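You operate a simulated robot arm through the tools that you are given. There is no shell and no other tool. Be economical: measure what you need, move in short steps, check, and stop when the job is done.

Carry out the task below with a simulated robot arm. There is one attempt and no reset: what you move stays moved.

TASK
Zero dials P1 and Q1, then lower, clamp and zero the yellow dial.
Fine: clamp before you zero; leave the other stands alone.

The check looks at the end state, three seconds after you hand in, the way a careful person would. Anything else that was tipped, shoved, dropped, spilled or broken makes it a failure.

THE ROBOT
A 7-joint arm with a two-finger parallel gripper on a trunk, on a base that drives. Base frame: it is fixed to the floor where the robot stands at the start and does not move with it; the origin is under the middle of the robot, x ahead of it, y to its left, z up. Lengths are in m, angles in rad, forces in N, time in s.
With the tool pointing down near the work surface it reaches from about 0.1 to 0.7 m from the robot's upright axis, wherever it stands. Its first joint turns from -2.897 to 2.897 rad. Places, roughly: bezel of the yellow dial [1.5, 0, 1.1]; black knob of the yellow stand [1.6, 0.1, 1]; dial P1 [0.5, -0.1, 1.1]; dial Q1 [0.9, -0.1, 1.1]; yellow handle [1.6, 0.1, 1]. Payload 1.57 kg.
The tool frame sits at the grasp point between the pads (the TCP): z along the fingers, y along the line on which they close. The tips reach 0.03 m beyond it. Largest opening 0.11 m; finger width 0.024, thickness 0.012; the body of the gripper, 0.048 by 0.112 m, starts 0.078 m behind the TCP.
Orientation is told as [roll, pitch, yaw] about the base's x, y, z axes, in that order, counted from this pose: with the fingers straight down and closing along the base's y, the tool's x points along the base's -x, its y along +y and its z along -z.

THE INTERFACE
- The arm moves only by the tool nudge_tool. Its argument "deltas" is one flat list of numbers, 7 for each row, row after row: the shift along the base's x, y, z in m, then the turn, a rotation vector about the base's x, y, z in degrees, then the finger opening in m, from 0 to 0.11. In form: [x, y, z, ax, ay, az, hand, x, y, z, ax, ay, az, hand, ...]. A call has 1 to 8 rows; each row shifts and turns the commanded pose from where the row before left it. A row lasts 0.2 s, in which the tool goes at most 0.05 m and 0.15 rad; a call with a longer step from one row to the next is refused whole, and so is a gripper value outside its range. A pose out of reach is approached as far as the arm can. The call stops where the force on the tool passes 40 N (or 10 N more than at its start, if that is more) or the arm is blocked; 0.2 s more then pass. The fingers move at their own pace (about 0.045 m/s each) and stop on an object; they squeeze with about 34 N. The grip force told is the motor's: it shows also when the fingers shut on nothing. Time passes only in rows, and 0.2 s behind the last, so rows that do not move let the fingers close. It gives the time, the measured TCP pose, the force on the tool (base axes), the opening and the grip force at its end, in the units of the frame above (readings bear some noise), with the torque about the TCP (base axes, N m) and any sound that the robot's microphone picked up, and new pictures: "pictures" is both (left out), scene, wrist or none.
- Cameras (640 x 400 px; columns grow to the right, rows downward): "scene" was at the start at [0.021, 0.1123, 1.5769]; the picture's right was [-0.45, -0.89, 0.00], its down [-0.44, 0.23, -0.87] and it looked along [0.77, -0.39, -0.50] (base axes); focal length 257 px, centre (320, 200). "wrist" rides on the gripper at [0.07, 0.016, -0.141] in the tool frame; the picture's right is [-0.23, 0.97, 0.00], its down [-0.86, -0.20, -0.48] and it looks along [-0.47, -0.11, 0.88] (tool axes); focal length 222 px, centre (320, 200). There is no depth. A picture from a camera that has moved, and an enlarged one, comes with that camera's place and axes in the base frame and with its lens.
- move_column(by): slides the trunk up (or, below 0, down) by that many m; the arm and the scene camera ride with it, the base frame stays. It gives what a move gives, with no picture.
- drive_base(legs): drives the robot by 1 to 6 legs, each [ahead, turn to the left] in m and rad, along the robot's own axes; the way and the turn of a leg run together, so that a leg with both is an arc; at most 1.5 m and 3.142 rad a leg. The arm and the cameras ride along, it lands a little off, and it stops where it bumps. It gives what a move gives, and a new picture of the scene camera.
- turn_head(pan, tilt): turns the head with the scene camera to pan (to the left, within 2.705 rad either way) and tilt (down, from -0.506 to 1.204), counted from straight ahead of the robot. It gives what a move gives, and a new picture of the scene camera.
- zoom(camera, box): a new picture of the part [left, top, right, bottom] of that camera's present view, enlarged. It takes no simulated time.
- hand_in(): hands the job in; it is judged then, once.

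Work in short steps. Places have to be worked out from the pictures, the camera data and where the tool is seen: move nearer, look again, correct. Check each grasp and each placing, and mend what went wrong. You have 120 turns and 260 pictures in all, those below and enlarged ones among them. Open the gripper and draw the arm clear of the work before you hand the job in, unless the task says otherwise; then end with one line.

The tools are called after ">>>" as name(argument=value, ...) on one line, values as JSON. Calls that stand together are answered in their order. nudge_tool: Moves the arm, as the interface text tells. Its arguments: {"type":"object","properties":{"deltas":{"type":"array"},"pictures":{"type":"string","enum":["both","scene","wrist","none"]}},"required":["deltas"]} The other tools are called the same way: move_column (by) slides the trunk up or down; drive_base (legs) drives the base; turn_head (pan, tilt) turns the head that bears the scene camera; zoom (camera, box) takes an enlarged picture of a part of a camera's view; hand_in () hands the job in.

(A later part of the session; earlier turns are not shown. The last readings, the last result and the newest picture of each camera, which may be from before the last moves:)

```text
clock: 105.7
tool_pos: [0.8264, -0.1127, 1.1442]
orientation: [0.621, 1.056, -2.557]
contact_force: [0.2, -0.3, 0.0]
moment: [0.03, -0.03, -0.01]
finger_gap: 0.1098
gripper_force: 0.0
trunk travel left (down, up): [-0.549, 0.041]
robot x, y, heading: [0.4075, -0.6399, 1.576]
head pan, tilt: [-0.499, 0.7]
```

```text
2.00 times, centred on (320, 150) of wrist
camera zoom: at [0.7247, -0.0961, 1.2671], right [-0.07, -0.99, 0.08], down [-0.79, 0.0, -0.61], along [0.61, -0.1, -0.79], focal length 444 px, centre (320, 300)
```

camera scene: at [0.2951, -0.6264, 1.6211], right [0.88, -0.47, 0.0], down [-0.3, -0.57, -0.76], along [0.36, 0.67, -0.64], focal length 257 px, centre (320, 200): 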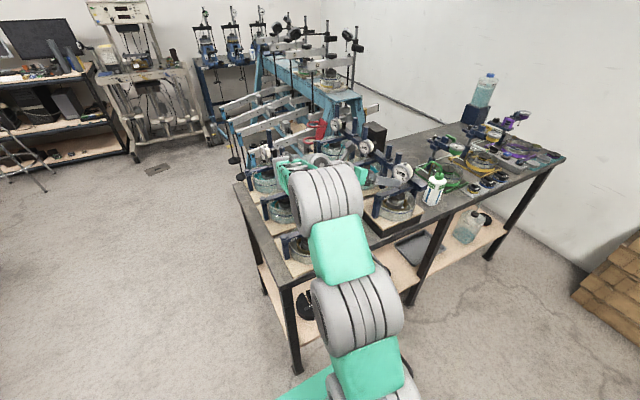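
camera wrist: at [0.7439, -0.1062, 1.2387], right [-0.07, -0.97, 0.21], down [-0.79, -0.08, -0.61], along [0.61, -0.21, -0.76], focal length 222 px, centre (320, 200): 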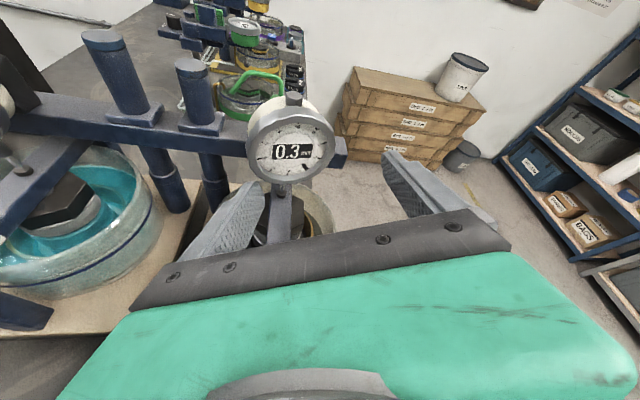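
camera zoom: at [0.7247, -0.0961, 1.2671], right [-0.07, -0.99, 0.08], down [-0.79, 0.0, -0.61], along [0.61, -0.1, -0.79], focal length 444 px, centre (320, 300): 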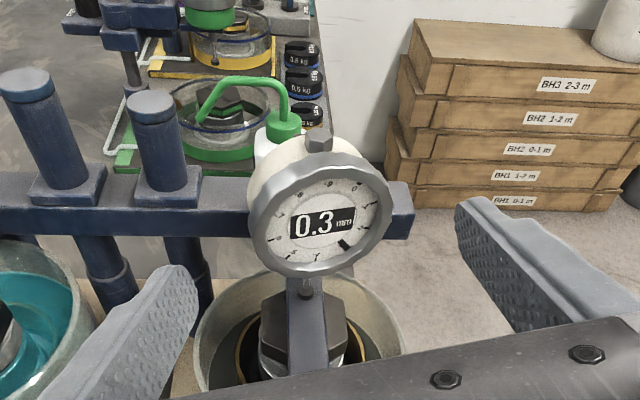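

Centre estimate: y -0.117, z 1.132. I advance 33 mm at z≈1.1425 and grip again.

>>> nudge_tool(deltas=[0.011, -0.001, -0.001, 0, 0, 0, 0.11, 0.011, 0, -0.001, 0, 0, 0, 0.11, 0.011, 0, 0, 0, 0, 0, 0.11, 0, 0, 0, 0, 0, 0, 0.09, 0, 0, 0, 0, 0, 0, 0.075, 0, 0, 0, 0, 0, 0, 0.06, 0, 0, 0, 0, 0, 0, 0.055, 0, 0, 0, 0, 0, 0, 0.055], pictures="wrist")

```text
clock: 107.5
tool_pos: [0.8592, -0.1155, 1.1441]
orientation: [0.621, 1.056, -2.56]
contact_force: [-0.4, -4.1, 1.0]
moment: [-0.04, -0.1, -0.36]
finger_gap: 0.0664
gripper_force: 30.2
trunk travel left (down, up): [-0.549, 0.041]
robot x, y, heading: [0.4103, -0.6433, 1.577]
head pan, tilt: [-0.499, 0.7]
camera wrist: at [0.7578, -0.0977, 1.2658], right [-0.07, -0.99, 0.08], down [-0.79, 0.01, -0.61], along [0.61, -0.1, -0.79], focal length 222 px, centre (320, 200)
```

wrist: 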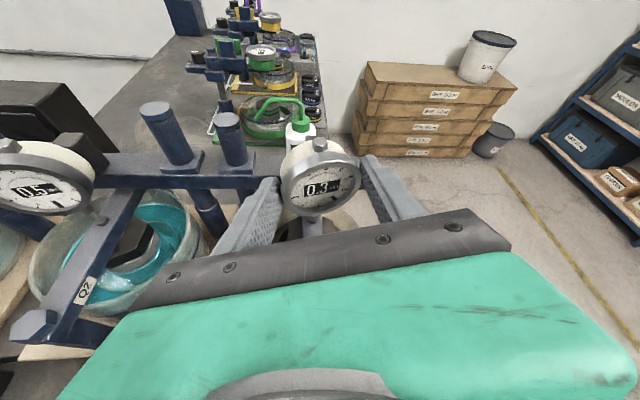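

Gripped. Second stroke +40°.

>>> nudge_tool(deltas=[0, -0.0015, 0, 6, 0, 0, 0.055, 0, -0.0015, 0, 6, 0, 0, 0.055, 0, -0.0015, 0, 6, 0, 0, 0.055, 0, -0.0015, 0, 6, 0, 0, 0.055, 0, -0.0012, 0, 6, 0, 0, 0.055, 0, -0.0012, -0.0005, 6, 0, 0, 0.055, 0, -0.001, -0.0005, 4, 0, 0, 0.055], pictures="none")

>>> zoom(camera="wrist", box=[240, 120, 400, 220])

```text
clock: 109.1
tool_pos: [0.8596, -0.1254, 1.1413]
orientation: [-0.826, 0.998, 2.43]
contact_force: [0.8, -8.9, 0.2]
moment: [-0.34, 0.87, 0.02]
finger_gap: 0.0652
gripper_force: 45.0
trunk travel left (down, up): [-0.549, 0.041]
robot x, y, heading: [0.4078, -0.64, 1.584]
head pan, tilt: [-0.499, 0.7]
```

```text
4.00 times, centred on (320, 170) of wrist
camera zoom: at [0.7577, -0.1901, 1.2462], right [-0.07, -0.81, -0.58], down [-0.79, 0.4, -0.46], along [0.61, 0.43, -0.67], focal length 888 px, centre (320, 320)
```

zoom: 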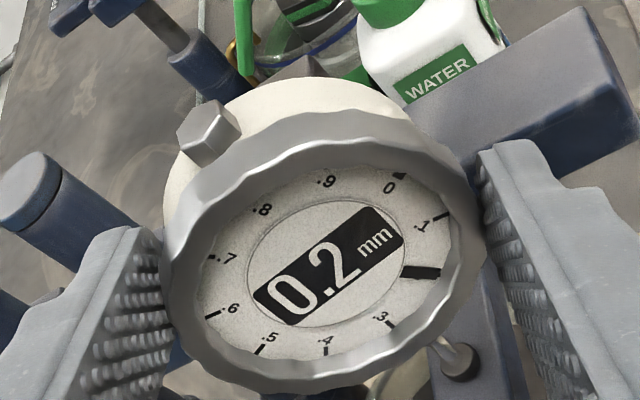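

Now about .17. Release, roll back 38°, re-grip.

>>> nudge_tool(deltas=[0, 0, 0, 0, 0, 0, 0.1, 0, 0, 0, 0, 0, 0, 0.1, 0, 0.002, 0.0005, -8, 0, 0, 0.1, 0, 0.002, 0.0005, -8, 0, 0, 0.1, 0, 0.002, 0.0005, -8, 0, 0, 0.1, 0, 0.0015, 0.0005, -8, 0, 0, 0.1, 0, 0.0015, 0, -6, 0, 0, 0.1], pictures="none")

>>> nudge_tool(deltas=[0, 0, 0, 0, 0, 0, 0.085, 0, 0, 0, 0, 0, 0, 0.07, 0, 0, 0, 0, 0, 0, 0.055, 0, 0, 0, 0, 0, 0, 0.055], pictures="wrist")

```text
clock: 110.7
tool_pos: [0.8575, -0.1128, 1.1429]
orientation: [0.562, 1.075, -2.608]
contact_force: [0.2, 0.6, 0.7]
moment: [0.0, 0.01, 0.0]
finger_gap: 0.1
gripper_force: 0.0
trunk travel left (down, up): [-0.549, 0.041]
robot x, y, heading: [0.4076, -0.6396, 1.573]
head pan, tilt: [-0.499, 0.7]
```

```text
clock: 111.7
tool_pos: [0.8585, -0.1144, 1.1441]
orientation: [0.561, 1.077, -2.61]
contact_force: [-1.1, -4.5, 0.9]
moment: [-0.14, 0.18, -0.35]
finger_gap: 0.0664
gripper_force: 28.9
trunk travel left (down, up): [-0.549, 0.041]
robot x, y, heading: [0.4085, -0.64, 1.577]
head pan, tilt: [-0.499, 0.7]
camera wrist: at [0.7573, -0.1022, 1.2675], right [-0.07, -1.0, 0.05], down [-0.79, 0.03, -0.61], along [0.61, -0.08, -0.79], focal length 222 px, centre (320, 200)
```

wrist: 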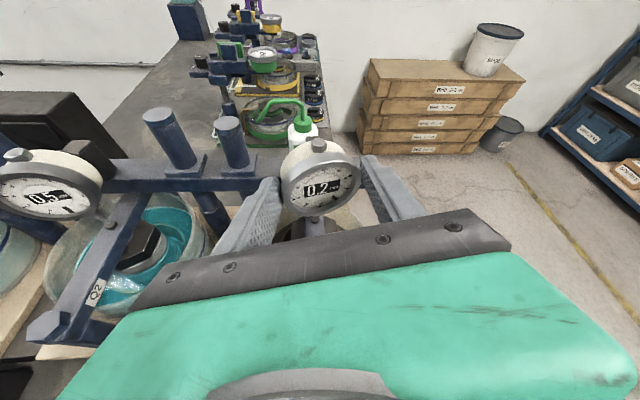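

Gripped again; third stroke +36°.

>>> nudge_tool(deltas=[0, -0.0015, 0, 6, 0, 0, 0.055, 0, -0.0015, 0, 6, 0, 0, 0.055, 0, -0.0015, 0, 6, 0, 0, 0.055, 0, -0.0015, 0, 6, 0, 0, 0.055, 0, -0.0012, 0, 6, 0, 0, 0.055, 0, -0.0012, -0.0005, 6, 0, 0, 0.055], pictures="none")

>>> zoom(camera="wrist", box=[240, 120, 400, 220])

```text
clock: 113.1
tool_pos: [0.8586, -0.1239, 1.1427]
orientation: [-0.775, 1.022, 2.472]
contact_force: [-2.1, -13.4, 0.5]
moment: [-0.42, 1.03, 0.3]
finger_gap: 0.0662
gripper_force: 45.4
trunk travel left (down, up): [-0.549, 0.041]
robot x, y, heading: [0.4086, -0.6435, 1.576]
head pan, tilt: [-0.499, 0.7]
```

```text
4.00 times, centred on (320, 170) of wrist
camera zoom: at [0.7577, -0.1864, 1.2499], right [-0.07, -0.83, -0.55], down [-0.79, 0.38, -0.48], along [0.61, 0.4, -0.68], focal length 888 px, centre (320, 320)
```

zoom: 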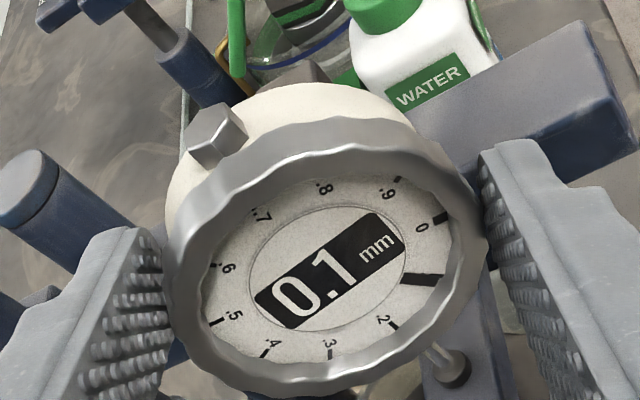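

Now about .08. Release, roll back 34°, re-grip, then turn ~24° and check.

>>> nudge_tool(deltas=[0, 0, 0, 0, 0, 0, 0.1, 0, 0, 0, 0, 0, 0, 0.1, 0, 0.0015, 0, -8, 0, 0, 0.1, 0, 0.0015, 0, -8, 0, 0, 0.1, 0, 0.0015, 0.0, -8, 0, 0, 0.1, 0, 0.0015, 0, -8, 0, 0, 0.1, 0, 0, 0, 0, 0, 0, 0.085, 0, 0, 0, 0, 0, 0, 0.07], pictures="none")

>>> nudge_tool(deltas=[0, 0, 0, 0, 0, 0, 0.055, 0, 0, 0, 0, 0, 0, 0.055, 0, -0.0015, 0, 6, 0, 0, 0.055, 0, -0.0015, 0, 6, 0, 0, 0.055, 0, -0.0015, 0, 6, 0, 0, 0.055, 0, -0.0015, 0, 6, 0, 0, 0.055], pictures="none")

>>> zoom(camera="wrist", box=[260, 120, 388, 200])

```text
clock: 114.9
tool_pos: [0.8579, -0.1174, 1.1449]
orientation: [0.425, 1.107, -2.729]
contact_force: [-0.8, 0.6, 0.6]
moment: [-0.02, -0.01, 0.04]
finger_gap: 0.0696
gripper_force: 0.0
trunk travel left (down, up): [-0.549, 0.041]
robot x, y, heading: [0.4079, -0.6408, 1.576]
head pan, tilt: [-0.499, 0.7]
```

```text
clock: 116.3
tool_pos: [0.8589, -0.1219, 1.1427]
orientation: [-0.537, 1.095, 2.682]
contact_force: [0.4, -1.7, -0.3]
moment: [-0.25, 0.98, 0.45]
finger_gap: 0.0657
gripper_force: 45.3
trunk travel left (down, up): [-0.549, 0.041]
robot x, y, heading: [0.4105, -0.643, 1.575]
head pan, tilt: [-0.499, 0.7]
```

```text
5.00 times, centred on (324, 160) of wrist
camera zoom: at [0.7575, -0.169, 1.2575], right [-0.07, -0.9, -0.43], down [-0.79, 0.31, -0.53], along [0.61, 0.3, -0.73], focal length 1111 px, centre (300, 400)
```

zoom: 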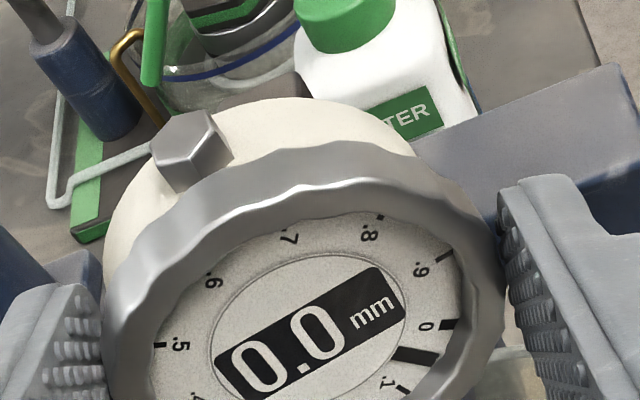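

Needle is slightly past 0 (~.03 apparent, some parallax from this oblique view). I turn +6°, release, back off and lower the view for a fair reading.

>>> nudge_tool(deltas=[0, -0.001, 0, 6, 0, 0, 0.055, 0, 0, 0, 0, 0, 0, 0.055, 0, 0, 0, 0, 0, 0, 0.09, 0, 0, 0, 0, 0, 0, 0.11, -0.025, 0, 0, -6, 0, 0, 0.11, -0.025, 0, 0, -6, 0, 0, 0.11], pictures="none")

>>> zoom(camera="wrist", box=[272, 120, 368, 180])

>>> zoom(camera="scene", box=[380, 155, 428, 185])

```text
clock: 117.7
tool_pos: [0.8081, -0.1239, 1.1438]
orientation: [-0.308, 1.135, 2.886]
contact_force: [-0.4, 0.4, 0.5]
moment: [0.01, 0.01, 0.04]
finger_gap: 0.1102
gripper_force: 0.0
trunk travel left (down, up): [-0.549, 0.041]
robot x, y, heading: [0.4095, -0.6405, 1.575]
head pan, tilt: [-0.499, 0.7]
```

```text
6.67 times, centred on (320, 150) of wrist
camera zoom: at [0.7068, -0.1573, 1.2626], right [-0.07, -0.94, -0.33], down [-0.79, 0.25, -0.56], along [0.61, 0.22, -0.76], focal length 1481 px, centre (320, 533)
```

zoom: 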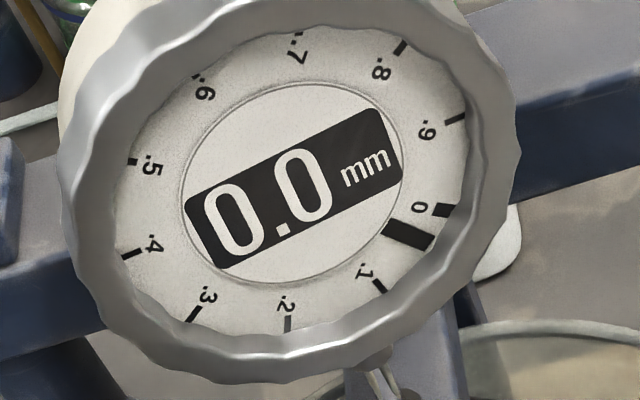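

```text
13.33 times, centred on (404, 170) of scene
camera zoom: at [0.2946, -0.6273, 1.6211], right [0.88, -0.47, 0.0], down [-0.3, -0.57, -0.77], along [0.36, 0.67, -0.64], focal length 3426 px, centre (-800, 600)
```

zoom: 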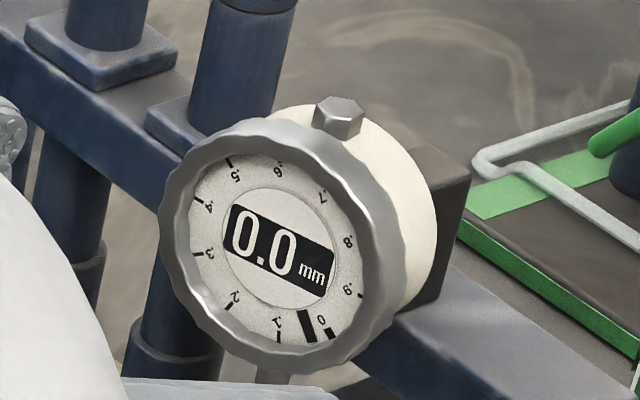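

Accounting for parallax, the needle is still about 9° past 0. I go back in, grip and turn +9°.

>>> nudge_tool(deltas=[0.025, 0.001, 0, -4, 0, 0, 0.11, 0.025, 0.001, 0, 0, 0, 0, 0.1, 0, 0, 0, 0, 0, 0, 0.085, 0, 0, 0, 0, 0, 0, 0.07, 0, 0, 0, 0, 0, 0, 0.055, 0, 0, 0, 0, 0, 0, 0.055, 0, -0.001, 0, 5, 0, 0, 0.055, 0, -0.001, 0, 5, 0, 0, 0.055], pictures="none")

>>> nudge_tool(deltas=[0, 0, 0, 0, 0, 0, 0.055, 0, 0, 0, 0, 0, 0, 0.09, 0, 0, 0, 0, 0, 0, 0.11, -0.025, 0, 0, 0, 0, 0, 0.11, -0.025, 0, 0, -6, 0, 0, 0.11], pictures="none")

>>> zoom(camera="wrist", box=[272, 120, 368, 180])

>>> zoom(camera="scene", box=[380, 155, 428, 185])

```text
clock: 119.5
tool_pos: [0.8591, -0.1232, 1.1428]
orientation: [-0.533, 1.095, 2.684]
contact_force: [3.5, 5.0, 1.7]
moment: [-0.21, 1.18, 0.39]
finger_gap: 0.0657
gripper_force: 44.7
trunk travel left (down, up): [-0.549, 0.041]
robot x, y, heading: [0.409, -0.6393, 1.579]
head pan, tilt: [-0.499, 0.7]
```

```text
clock: 120.7
tool_pos: [0.8084, -0.1237, 1.1439]
orientation: [-0.309, 1.135, 2.887]
contact_force: [-0.6, -0.9, 0.0]
moment: [0.02, 0.02, 0.01]
finger_gap: 0.1098
gripper_force: 0.0
trunk travel left (down, up): [-0.549, 0.041]
robot x, y, heading: [0.4088, -0.6398, 1.579]
head pan, tilt: [-0.499, 0.7]
```

```text
6.67 times, centred on (320, 150) of wrist
camera zoom: at [0.7075, -0.1575, 1.2622], right [-0.07, -0.94, -0.33], down [-0.79, 0.25, -0.56], along [0.61, 0.22, -0.76], focal length 1481 px, centre (320, 533)
```

zoom: 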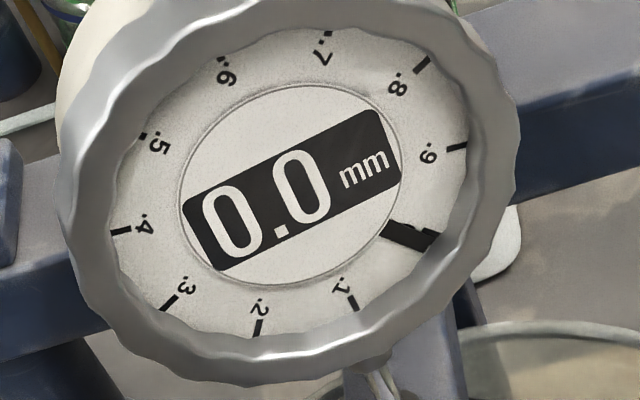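

```text
13.33 times, centred on (404, 170) of scene
camera zoom: at [0.2946, -0.6274, 1.6211], right [0.88, -0.47, 0.0], down [-0.3, -0.57, -0.77], along [0.36, 0.67, -0.64], focal length 3426 px, centre (-800, 600)
```

zoom: 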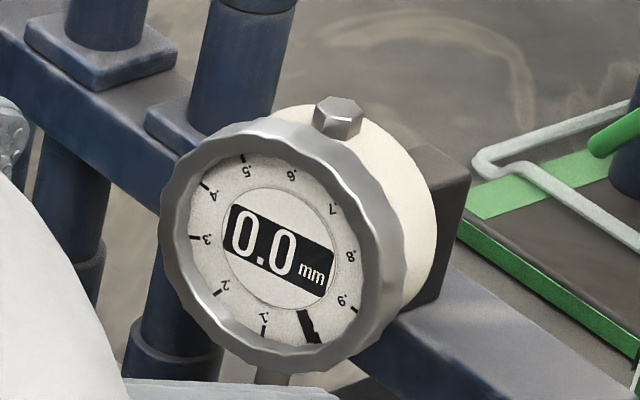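

Nearly exact; I check with a closer zoom on the needle tip.

>>> zoom(camera="wrist", box=[320, 145, 344, 160])

>>> zoom(camera="scene", box=[396, 172, 412, 182])

```text
16.00 times, centred on (332, 152) of wrist
camera zoom: at [0.7075, -0.1575, 1.2622], right [-0.07, -0.94, -0.33], down [-0.79, 0.25, -0.56], along [0.61, 0.22, -0.76], focal length 3554 px, centre (128, 960)
```

zoom: 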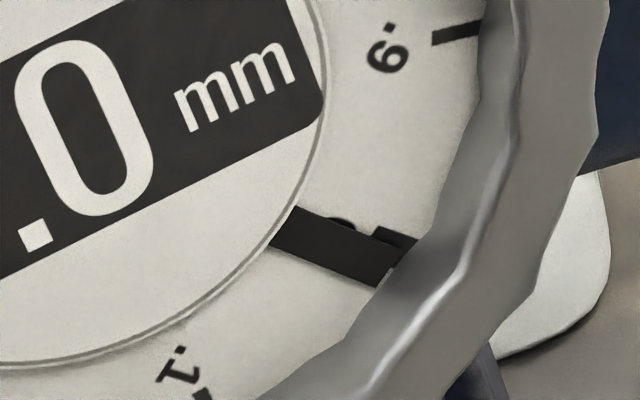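

```text
16.00 times, centred on (404, 177) of scene
camera zoom: at [0.2946, -0.6274, 1.6211], right [0.88, -0.47, 0.0], down [-0.3, -0.57, -0.77], along [0.36, 0.67, -0.64], focal length 4112 px, centre (-1024, 568)
```

zoom: 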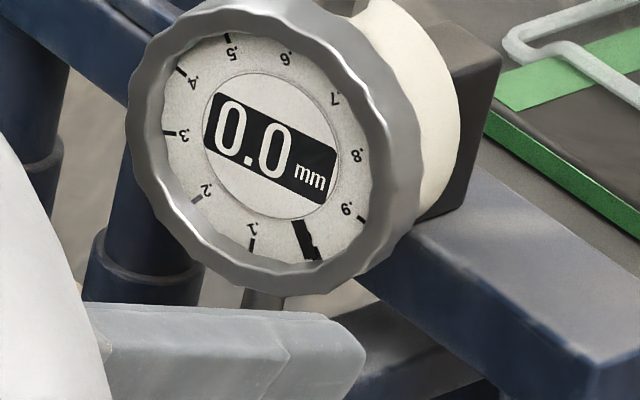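

Both readings are within a needle half-width of zero (rest is parallax); Q1 reads 0.0. Now I lift off, back away and drive along the table to the yellow stand.

>>> nudge_tool(deltas=[-0.02, 0, 0.03, 0, 0, 0, 0.11, 0, 0, 0.04, 0, 0, 0, 0.11, 0, -0.02, 0.03, 0, 0, 0, 0.11], pictures="none")

>>> drive_base(legs=[[-0.38, 0], [0, -1.571], [0.98, 0], [0, 1.571]])

>>> turn_head(pan=-0.1, tilt=0.6)

```text
clock: 121.5
tool_pos: [0.7894, -0.144, 1.2424]
orientation: [-0.309, 1.134, 2.887]
contact_force: [0.1, 0.1, 0.2]
moment: [0.01, -0.02, -0.01]
finger_gap: 0.11
gripper_force: 0.1
trunk travel left (down, up): [-0.549, 0.041]
robot x, y, heading: [0.4094, -0.6374, 1.579]
head pan, tilt: [-0.499, 0.7]
```

```text
clock: 136.2
tool_pos: [1.7688, -0.5092, 1.2424]
orientation: [-0.308, 1.135, 2.892]
contact_force: [-0.1, -0.4, -0.3]
moment: [-0.02, -0.03, -0.03]
finger_gap: 0.1102
gripper_force: 0.2
trunk travel left (down, up): [-0.549, 0.041]
robot x, y, heading: [1.3933, -1.0089, 1.583]
head pan, tilt: [-0.499, 0.7]
camera scene: at [1.2766, -0.9961, 1.6212], right [0.88, -0.47, 0.0], down [-0.3, -0.57, -0.76], along [0.36, 0.68, -0.64], focal length 257 px, centre (320, 200)
```

scene: 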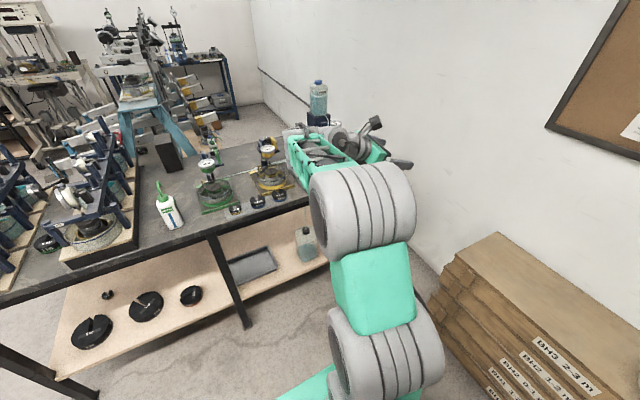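

```text
clock: 137.1
tool_pos: [1.7684, -0.509, 1.2422]
orientation: [-0.309, 1.136, 2.892]
contact_force: [0.6, 0.2, -0.4]
moment: [-0.04, -0.03, 0.0]
finger_gap: 0.1099
gripper_force: 0.0
trunk travel left (down, up): [-0.549, 0.041]
robot x, y, heading: [1.3875, -1.0083, 1.579]
head pan, tilt: [-0.099, 0.6]
camera scene: at [1.2448, -0.9831, 1.6298], right [1.0, -0.09, 0.0], down [-0.05, -0.56, -0.82], along [0.07, 0.82, -0.57], focal length 257 px, centre (320, 200)
```

scene: 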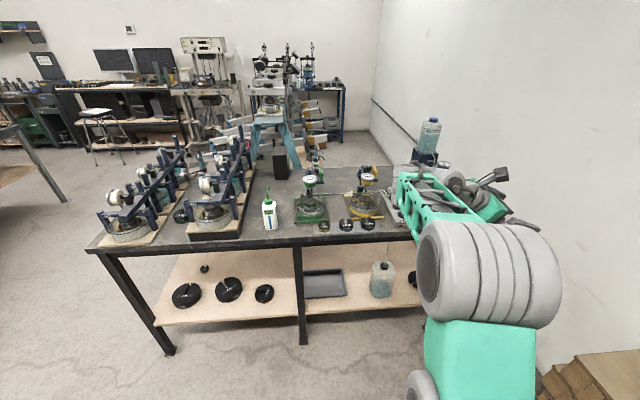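

I zoom on the yellow and green stands.

>>> zoom(camera="scene", box=[280, 140, 408, 220])

>>> zoom(camera="scene", box=[340, 155, 404, 195])

```text
5.00 times, centred on (344, 180) of scene
camera zoom: at [1.2448, -0.9831, 1.6298], right [1.0, -0.09, 0.0], down [-0.05, -0.56, -0.82], along [0.07, 0.82, -0.57], focal length 1285 px, centre (200, 300)
```

zoom: 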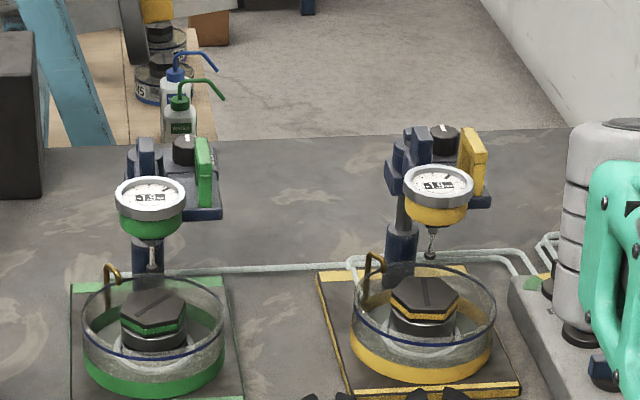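

```text
10.00 times, centred on (372, 175) of scene
camera zoom: at [1.2448, -0.9831, 1.6298], right [1.0, -0.09, 0.0], down [-0.05, -0.56, -0.82], along [0.07, 0.82, -0.57], focal length 2570 px, centre (-200, 450)
```

zoom: 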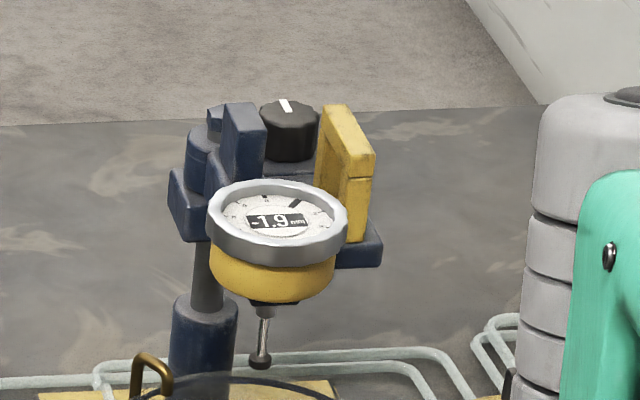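

Yellow dial reads -1.9 (plunger in the air), knob on FREE. Estimates: bezel (1.536, -0.027, 1.077), knob (1.582, 0.119, 1.042), handle bar along y at (1.591, 0.05, 1.068). In free space I turn the tool to point down, camera toward the robot.

>>> nudge_tool(deltas=[-0.03, 0, 0.01, 0, 8, 0, 0.11, -0.03, 0, 0.01, 0, 8, 0, 0.11, -0.03, 0, 0.01, 0, 8, 0, 0.11, -0.03, 0, 0.01, 0, 8, 0, 0.11, -0.03, 0, 0.01, 0, 8, 0, 0.11, -0.03, 0, 0.01, 0, 8, 0, 0.11, -0.02, 0, 0.0, 0, 8, 0, 0.11, -0.02, 0, 0.0, 0, 8, 0, 0.11], pictures="none")

>>> nudge_tool(deltas=[0, 0, 0, 0, 0, -8, 0.11, 0, 0, 0, 0, 0, -8, 0.11, 0, 0, 0, 0, 0, -8, 0.11, 0, 0, 0, 0, 0, -8, 0.11, 0, 0, 0, 0, 0, -8, 0.11, 0, 0, 0, 0, 0, -8, 0.11, 0, 0, 0, 0, 0, -8, 0.11, 0, 0, 0, 0, 0, -8, 0.11], pictures="both")

```text
clock: 138.9
tool_pos: [1.5315, -0.5704, 1.2636]
orientation: [-0.087, 0.03, 3.035]
contact_force: [0.0, 0.3, 0.8]
moment: [0.02, -0.03, 0.0]
finger_gap: 0.11
gripper_force: 0.2
out of reach, approached as far as the arm can: row 5, 6
trunk travel left (down, up): [-0.549, 0.041]
robot x, y, heading: [1.3921, -1.0083, 1.582]
head pan, tilt: [-0.099, 0.6]
```

```text
clock: 140.7
tool_pos: [1.5314, -0.5715, 1.2434]
orientation: [-0.084, 0.029, 1.919]
contact_force: [0.0, -0.1, 0.3]
moment: [0.01, 0.01, -0.01]
finger_gap: 0.11
gripper_force: 0.0
out of reach, approached as far as the arm can: row 5, 6, 7, 8
trunk travel left (down, up): [-0.549, 0.041]
robot x, y, heading: [1.3924, -1.009, 1.584]
head pan, tilt: [-0.099, 0.6]
camera scene: at [1.2446, -0.9834, 1.6298], right [1.0, -0.09, 0.0], down [-0.05, -0.56, -0.83], along [0.07, 0.82, -0.56], focal length 257 px, centre (320, 200)
camera wrist: at [1.526, -0.6428, 1.3852], right [-0.99, -0.12, -0.09], down [-0.15, 0.87, 0.47], along [0.02, 0.48, -0.88], focal length 222 px, centre (320, 200)
```

scene: 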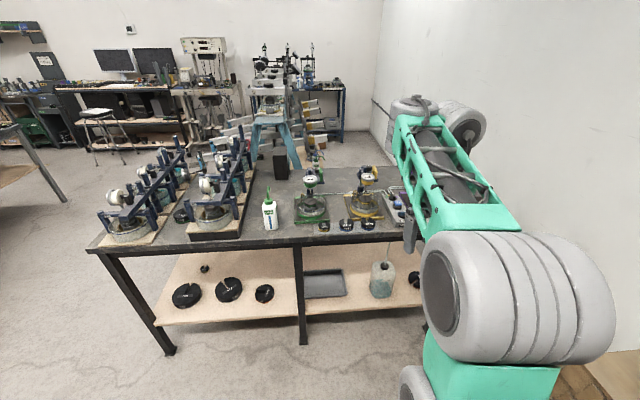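
wrist: 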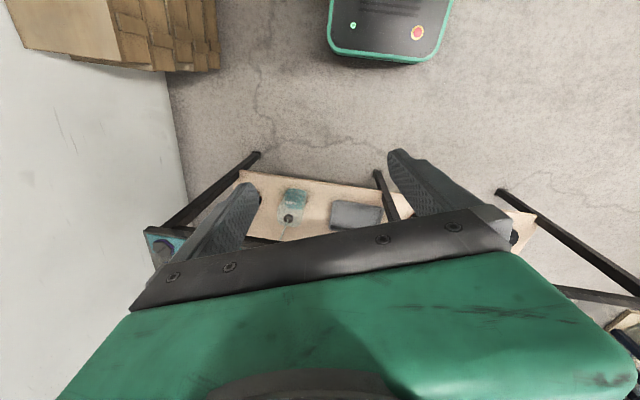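

Tool is down with the camera on the robot side. I move the base to about (1.56, -0.615), keeping the hand high.

>>> drive_base(legs=[[0, -0.7], [0.26, 0], [0, 0.7], [0.19, 0]])

>>> turn_head(pan=0.3, tilt=0.75)

>>> zoom(camera="wrist", box=[0, 0, 640, 400])

```text
clock: 147.4
tool_pos: [1.6888, -0.1796, 1.2426]
orientation: [-0.084, 0.029, 1.925]
contact_force: [-0.3, -0.3, 0.0]
moment: [-0.03, 0.02, 0.02]
finger_gap: 0.11
gripper_force: 0.0
trunk travel left (down, up): [-0.549, 0.041]
robot x, y, heading: [1.5492, -0.6199, 1.589]
head pan, tilt: [-0.099, 0.6]
camera scene: at [1.4046, -0.5921, 1.6298], right [1.0, -0.08, 0.0], down [-0.05, -0.56, -0.82], along [0.07, 0.82, -0.57], focal length 257 px, centre (320, 200)
```

scene: 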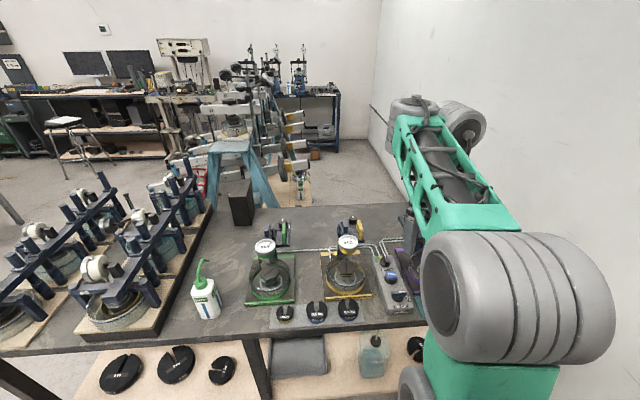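

```text
clock: 148.3
tool_pos: [1.6885, -0.1798, 1.2431]
orientation: [-0.085, 0.03, 1.925]
contact_force: [-0.6, -1.2, 0.0]
moment: [0.01, -0.04, 0.01]
finger_gap: 0.1102
gripper_force: 0.1
trunk travel left (down, up): [-0.549, 0.041]
robot x, y, heading: [1.5508, -0.6177, 1.591]
head pan, tilt: [0.3, 0.75]
camera scene: at [1.3715, -0.6023, 1.617], right [0.95, 0.31, 0.0], down [0.21, -0.65, -0.73], along [-0.23, 0.7, -0.68], focal length 257 px, centre (320, 200)
```

scene: 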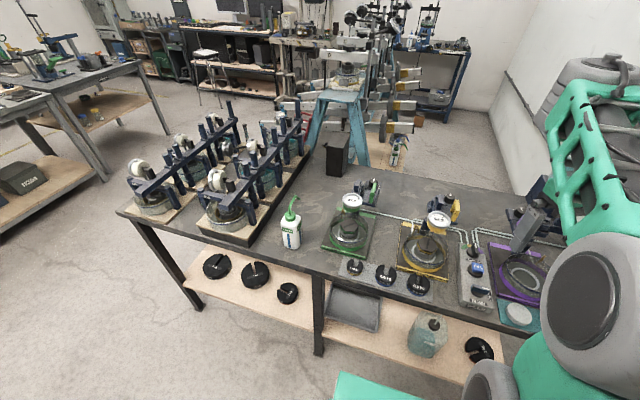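

```text
1.00 times, centred on (320, 200) of wrist
camera zoom: at [1.684, -0.2507, 1.385], right [-0.99, -0.13, -0.09], down [-0.15, 0.87, 0.47], along [0.02, 0.48, -0.88], focal length 222 px, centre (320, 200)
```

zoom: 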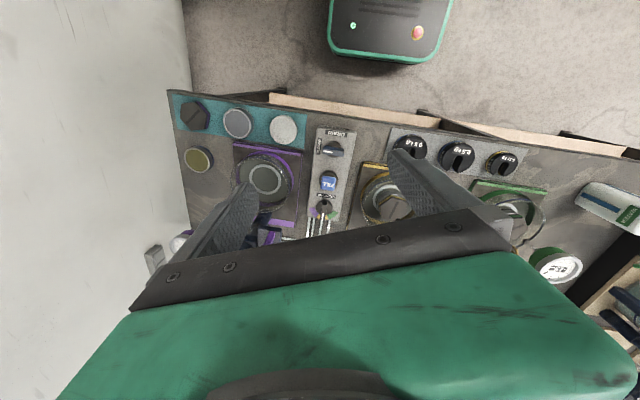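

I zoom on the yellow stand from this closer head position.

>>> zoom(camera="scene", box=[390, 180, 486, 240])

>>> zoom(camera="scene", box=[415, 190, 463, 220])

```text
6.67 times, centred on (438, 210) of scene
camera zoom: at [1.3715, -0.6023, 1.617], right [0.95, 0.31, 0.0], down [0.21, -0.65, -0.73], along [-0.23, 0.7, -0.68], focal length 1713 px, centre (-467, 133)
```

zoom: 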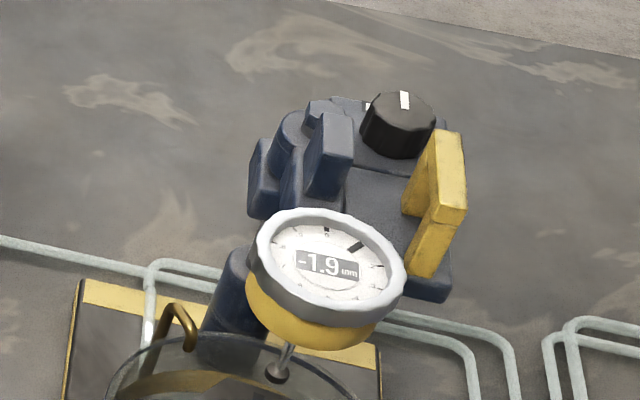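

```text
13.33 times, centred on (439, 205) of scene
camera zoom: at [1.3715, -0.6023, 1.617], right [0.95, 0.31, 0.0], down [0.21, -0.65, -0.73], along [-0.23, 0.7, -0.68], focal length 3426 px, centre (-1267, 133)
```

zoom: 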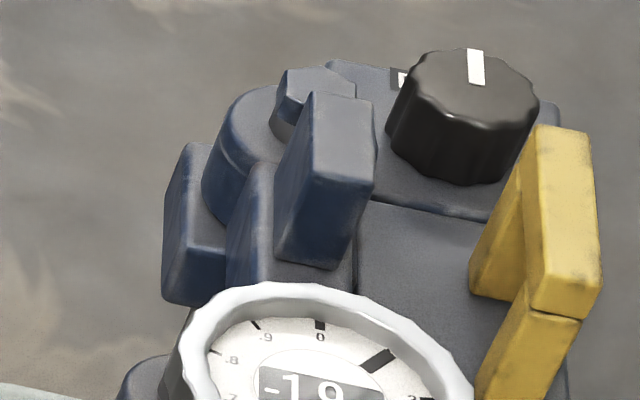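

Triangulated anew: handle bar top (1.598, 0.082, 1.058), bezel (1.5415, -0.005, 1.065), knob top (1.586, 0.145, 1.037). I bring the open hand above the handle, fingers to close along x.

>>> nudge_tool(deltas=[-0.03, 0.03, -0.01, 0, 0, -5, 0.08, -0.03, 0.04, 0, 0, 0, -5, 0.08, -0.03, 0.04, 0, 0, 0, -5, 0.08, 0, 0.04, 0, 0, 0, -5, 0.08, 0, 0.04, 0, 0, 0, 0, 0.08, 0, 0.04, -0.01, 0, 0, 0, 0.08], pictures="both")

```text
clock: 149.7
tool_pos: [1.5611, -0.0364, 1.1623]
orientation: [-0.084, 0.029, 1.578]
contact_force: [0.2, 0.4, 0.1]
moment: [-0.04, 0.03, 0.0]
finger_gap: 0.0799
gripper_force: 0.1
out of reach, approached as far as the arm can: row 2, 3, 4, 5, 6
trunk travel left (down, up): [-0.549, 0.041]
robot x, y, heading: [1.5513, -0.6192, 1.589]
head pan, tilt: [0.3, 0.75]
camera scene: at [1.372, -0.6023, 1.617], right [0.95, 0.31, 0.0], down [0.21, -0.65, -0.73], along [-0.23, 0.69, -0.68], focal length 257 px, centre (320, 200)
camera wrist: at [1.5322, -0.1012, 1.3038], right [-0.97, 0.22, -0.09], down [0.15, 0.87, 0.47], along [0.18, 0.44, -0.88], focal length 222 px, centre (320, 200)
```

scene: 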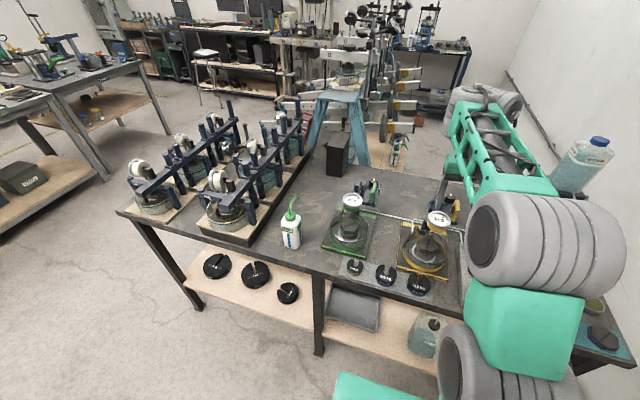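
wrist: 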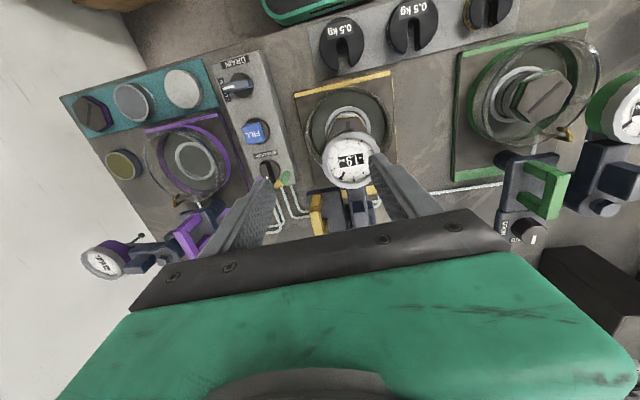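

The dial and bar positions are refined: bezel ≈(1.537, -0.02, 1.073), handle ≈(1.592, 0.06, 1.063). I move outward low over the handle with a 40 mm opening.

>>> nudge_tool(deltas=[0.03, 0.0, 0.0, 0, 0, 0, 0.04, 0, 0.03, -0.005, 0, 0, 0, 0.04, 0, 0.03, -0.01, 0, 0, 0, 0.04, 0, 0.03, -0.01, 0, 0, 0, 0.04], pictures="both")

>>> zoom(camera="wrist", box=[220, 90, 420, 215])

```text
clock: 150.7
tool_pos: [1.5769, 0.0058, 1.1315]
orientation: [-0.076, 0.026, 1.576]
contact_force: [0.3, 0.2, -0.6]
moment: [0.0, 0.05, 0.03]
finger_gap: 0.04
gripper_force: 0.0
out of reach, approached as far as the arm can: row 2, 3, 4
trunk travel left (down, up): [-0.549, 0.041]
robot x, y, heading: [1.5517, -0.6183, 1.588]
head pan, tilt: [0.3, 0.75]
camera scene: at [1.3725, -0.6025, 1.6171], right [0.95, 0.31, 0.0], down [0.21, -0.65, -0.73], along [-0.23, 0.69, -0.68], focal length 257 px, centre (320, 200)
camera wrist: at [1.5487, -0.0604, 1.2732], right [-0.97, 0.22, -0.08], down [0.16, 0.87, 0.47], along [0.17, 0.44, -0.88], focal length 222 px, centre (320, 200)
```

scene: 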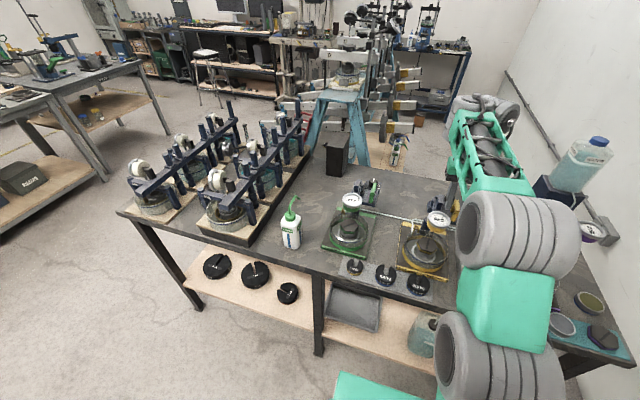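
wrist: 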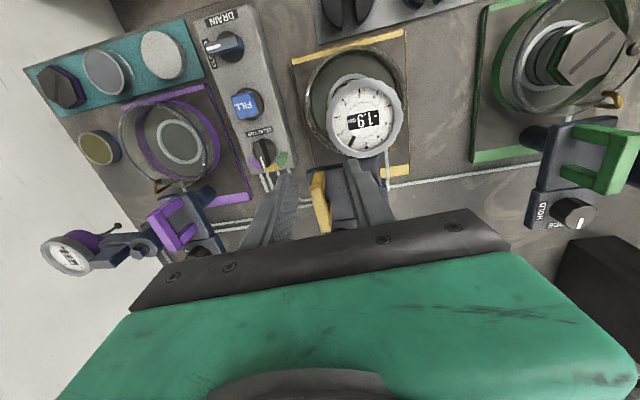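

```text
3.20 times, centred on (320, 152) of wrist
camera zoom: at [1.5487, -0.0604, 1.2732], right [-0.97, 0.22, -0.08], down [0.16, 0.87, 0.47], along [0.17, 0.44, -0.88], focal length 711 px, centre (320, 352)
```

zoom: 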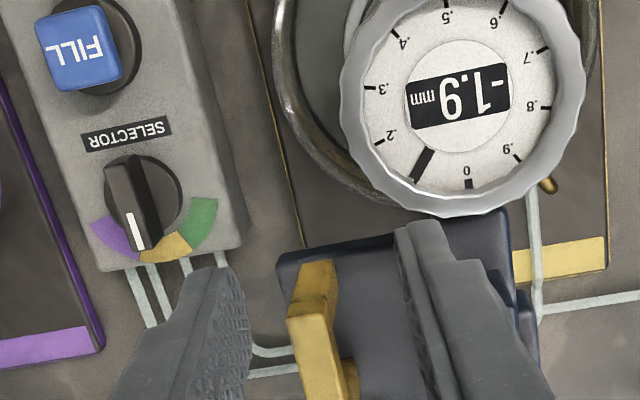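

The dial and handle are clear to see; knobs have HOLD/FREE marks. The handle bar runs at x≈1.586, y 0.02–0.08. I tilt the fingers outward 20° for reach and move above it.

>>> nudge_tool(deltas=[0.005, 0.01, 0, 7, 0, 0, 0.05, 0.004, 0.01, 0, 7, 0, 0, 0.05, 0, 0.01, 0, 7, 0, 0, 0.05, 0, 0.01, -0.01, 0, 0, 0, 0.05], pictures="none")

>>> zoom(camera="wrist", box=[220, 90, 420, 215])

>>> zoom(camera="scene", box=[390, 170, 486, 230])

```text
clock: 151.7
tool_pos: [1.5871, 0.1022, 1.1539]
orientation: [-0.087, -0.338, 1.577]
contact_force: [-0.3, 0.5, 0.8]
moment: [-0.02, 0.01, 0.03]
finger_gap: 0.0502
gripper_force: 0.0
out of reach, approached as far as the arm can: row 1, 2, 3
trunk travel left (down, up): [-0.549, 0.041]
robot x, y, heading: [1.5491, -0.6157, 1.587]
head pan, tilt: [0.3, 0.75]
```

```text
3.20 times, centred on (320, 152) of wrist
camera zoom: at [1.5579, -0.0084, 1.263], right [-0.97, 0.24, 0.0], down [0.15, 0.64, 0.75], along [0.18, 0.73, -0.66], focal length 711 px, centre (320, 352)
```

zoom: 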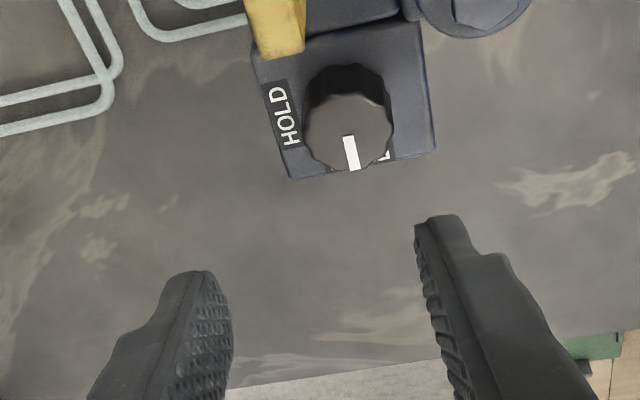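

```text
6.67 times, centred on (438, 200) of scene
camera zoom: at [1.3714, -0.6021, 1.6169], right [0.95, 0.31, 0.0], down [0.21, -0.65, -0.73], along [-0.23, 0.69, -0.68], focal length 1713 px, centre (-467, 200)
```

zoom: 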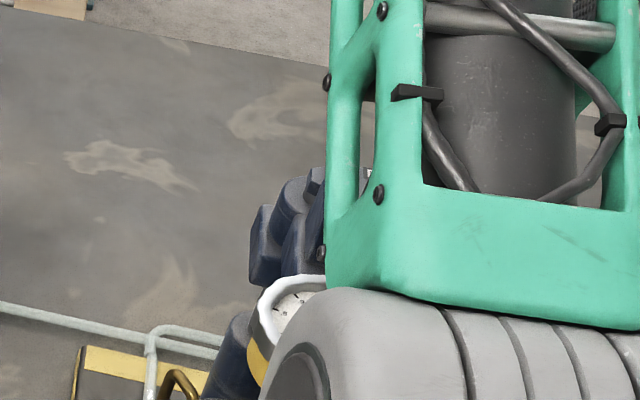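

Now the knob is in view: pointer at FREE (toward +y), HOLD label on its +x side, so clamping is a clockwise (-90° about z) turn; knob centre (1.580, 0.125). The handle bar centre is about (1.59, 0.05). I move back over the handle.

>>> nudge_tool(deltas=[0.002, -0.02, -0.01, 0, 0, 0, 0.05, 0.002, -0.02, -0.01, 0, 0, 0, 0.05, 0, -0.015, -0.01, 0, 0, 0, 0.05], pictures="none")

>>> zoom(camera="wrist", box=[220, 90, 420, 215])

```text
clock: 152.5
tool_pos: [1.5908, 0.0988, 1.1459]
orientation: [-0.086, -0.335, 1.579]
contact_force: [-0.8, 0.7, -0.5]
moment: [0.02, 0.02, 0.03]
finger_gap: 0.05
gripper_force: 0.1
out of reach, approached as far as the arm can: row 1, 2, 3
trunk travel left (down, up): [-0.549, 0.041]
robot x, y, heading: [1.5522, -0.6204, 1.583]
head pan, tilt: [0.3, 0.75]
```

```text
3.20 times, centred on (320, 152) of wrist
camera zoom: at [1.5625, -0.0118, 1.2558], right [-0.97, 0.24, 0.0], down [0.15, 0.65, 0.75], along [0.18, 0.73, -0.66], focal length 711 px, centre (320, 352)
```

zoom: 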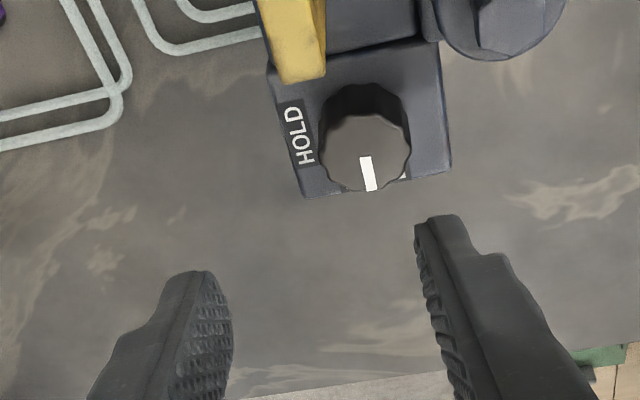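

The arm only allows larger tilt at larger reach; for y≈0.05 a tilt of ~8° should fit. I reduce the tilt and move in.

>>> nudge_tool(deltas=[0, -0.02, 0, -6, 0, 0, 0.05, 0, -0.02, 0, -6, 0, 0, 0.05, 0, -0.01, -0.01, -3, 0, 0, 0.05], pictures="none")

>>> zoom(camera="wrist", box=[200, 80, 440, 230])

```text
clock: 153.3
tool_pos: [1.5914, 0.0489, 1.1353]
orientation: [-0.087, -0.073, 1.577]
contact_force: [0.6, 0.8, -1.0]
moment: [0.0, 0.0, 0.02]
finger_gap: 0.05
gripper_force: 0.1
trunk travel left (down, up): [-0.549, 0.041]
robot x, y, heading: [1.5512, -0.6192, 1.584]
head pan, tilt: [0.3, 0.75]
```

```text
2.67 times, centred on (320, 155) of wrist
camera zoom: at [1.5626, -0.0308, 1.2705], right [-0.97, 0.23, -0.07], down [0.15, 0.82, 0.56], along [0.18, 0.53, -0.83], focal length 592 px, centre (320, 320)
```

zoom: 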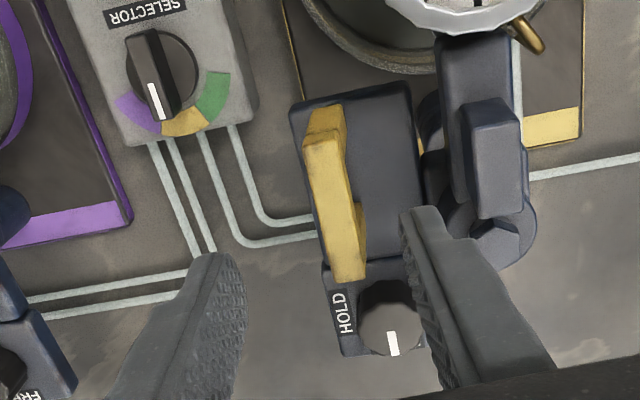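

The bar is at (1.5906, 0.0535). I narrow the opening to 36 mm to clear the tall block, shift slightly and descend onto the bar.

>>> nudge_tool(deltas=[-0.001, 0, 0, 0, 0, 0, 0.036, 0, 0, -0.017, 0, 0, 0, 0.036, 0, 0, -0.017, 0, 0, 0, 0.036, 0, 0, -0.014, 0, 0, 0, 0.036], pictures="none")

>>> zoom(camera="wrist", box=[200, 80, 440, 230])

```text
clock: 154.3
tool_pos: [1.5912, 0.0502, 1.0877]
orientation: [-0.083, -0.073, 1.575]
contact_force: [-0.3, 0.1, -0.8]
moment: [0.0, 0.01, 0.02]
finger_gap: 0.036
gripper_force: 0.0
trunk travel left (down, up): [-0.549, 0.041]
robot x, y, heading: [1.5501, -0.6194, 1.587]
head pan, tilt: [0.3, 0.75]
```

```text
2.67 times, centred on (320, 155) of wrist
camera zoom: at [1.5614, -0.0301, 1.2225], right [-0.97, 0.23, -0.06], down [0.15, 0.82, 0.56], along [0.18, 0.53, -0.83], focal length 592 px, centre (320, 320)
```

zoom: 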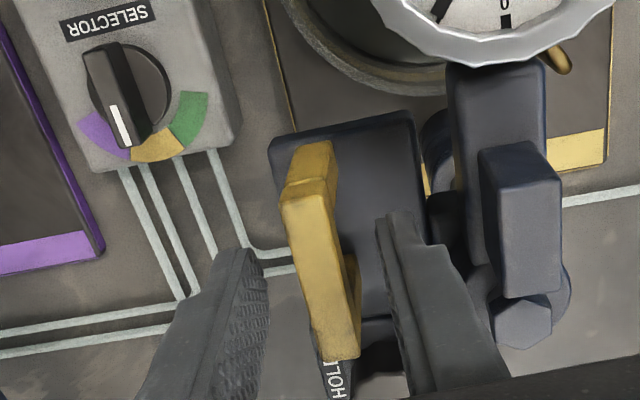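

Bar top confirmed at z≈1.060, centred between the fingers. I go down 20 mm more and close on it.

>>> nudge_tool(deltas=[0, 0, -0.01, 0, 0, 0, 0.036, 0, 0, -0.01, 0, 0, 0, 0.036, 0, 0, 0, 0, 0, 0, 0.02, 0, 0, 0, 0, 0, 0, 0.008, 0, 0, 0, 0, 0, 0, 0.008], pictures="both")

>>> zoom(camera="wrist", box=[280, 60, 440, 160])

```text
clock: 155.5
tool_pos: [1.5877, 0.0505, 1.0678]
orientation: [-0.084, -0.073, 1.578]
contact_force: [-5.8, 0.4, -3.5]
moment: [0.26, 1.06, 0.09]
finger_gap: 0.0153
gripper_force: 26.9
trunk travel left (down, up): [-0.549, 0.041]
robot x, y, heading: [1.5497, -0.6138, 1.591]
head pan, tilt: [0.3, 0.75]
camera scene: at [1.3708, -0.6021, 1.6168], right [0.95, 0.31, 0.0], down [0.21, -0.65, -0.73], along [-0.23, 0.69, -0.68], focal length 257 px, centre (320, 200)
camera wrist: at [1.5602, -0.0299, 1.2022], right [-0.97, 0.23, -0.06], down [0.15, 0.82, 0.56], along [0.18, 0.53, -0.83], focal length 222 px, centre (320, 200)
```

scene: 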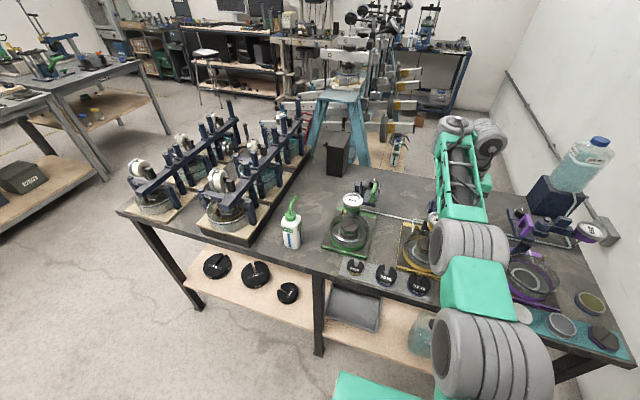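
wrist: 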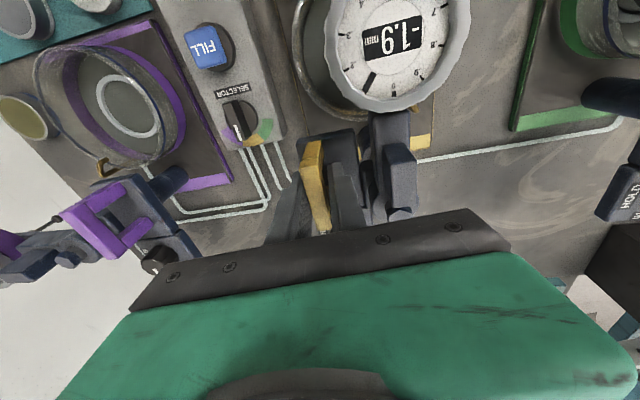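

```text
4.00 times, centred on (360, 110) of wrist
camera zoom: at [1.5602, -0.0299, 1.2022], right [-0.97, 0.23, -0.06], down [0.15, 0.82, 0.56], along [0.18, 0.53, -0.83], focal length 888 px, centre (160, 560)
```

zoom: 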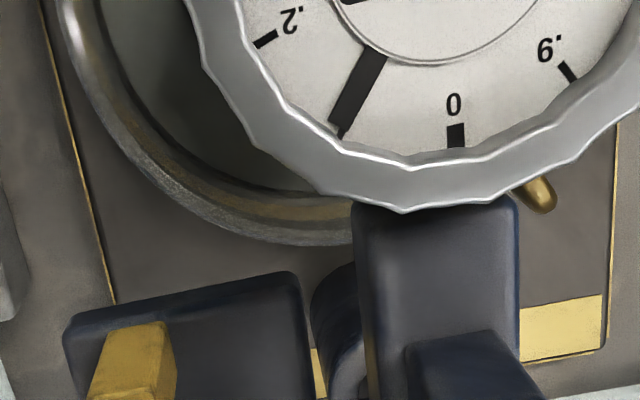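

Handle gripped (15 mm), and the dial is readable from the wrist camera. I lower in small steps, watching force.

>>> nudge_tool(deltas=[0, 0, -0.004, 0, 0, 0, 0.008, 0, 0, -0.004, 0, 0, 0, 0.008, 0, 0, -0.004, 0, 0, 0, 0.008], pictures="wrist")

```text
clock: 156.3
tool_pos: [1.5896, 0.0503, 1.0569]
orientation: [-0.088, -0.076, 1.58]
contact_force: [-9.9, 0.3, 1.6]
moment: [0.37, 1.4, 0.11]
finger_gap: 0.0151
gripper_force: 31.0
trunk travel left (down, up): [-0.549, 0.041]
robot x, y, heading: [1.5501, -0.6158, 1.591]
head pan, tilt: [0.3, 0.75]
camera wrist: at [1.5601, -0.0302, 1.1915], right [-0.97, 0.22, -0.07], down [0.15, 0.82, 0.56], along [0.18, 0.53, -0.83], focal length 222 px, centre (320, 200)
```

wrist: 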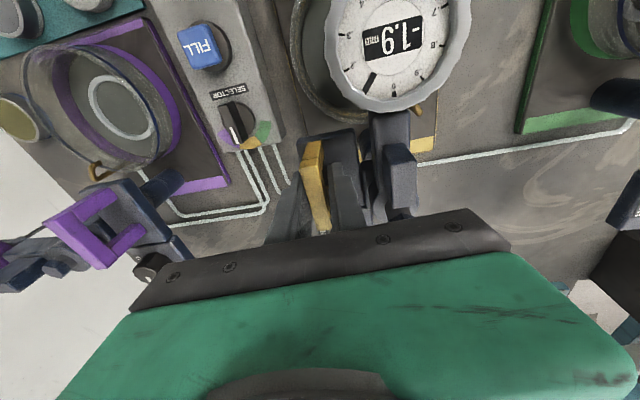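

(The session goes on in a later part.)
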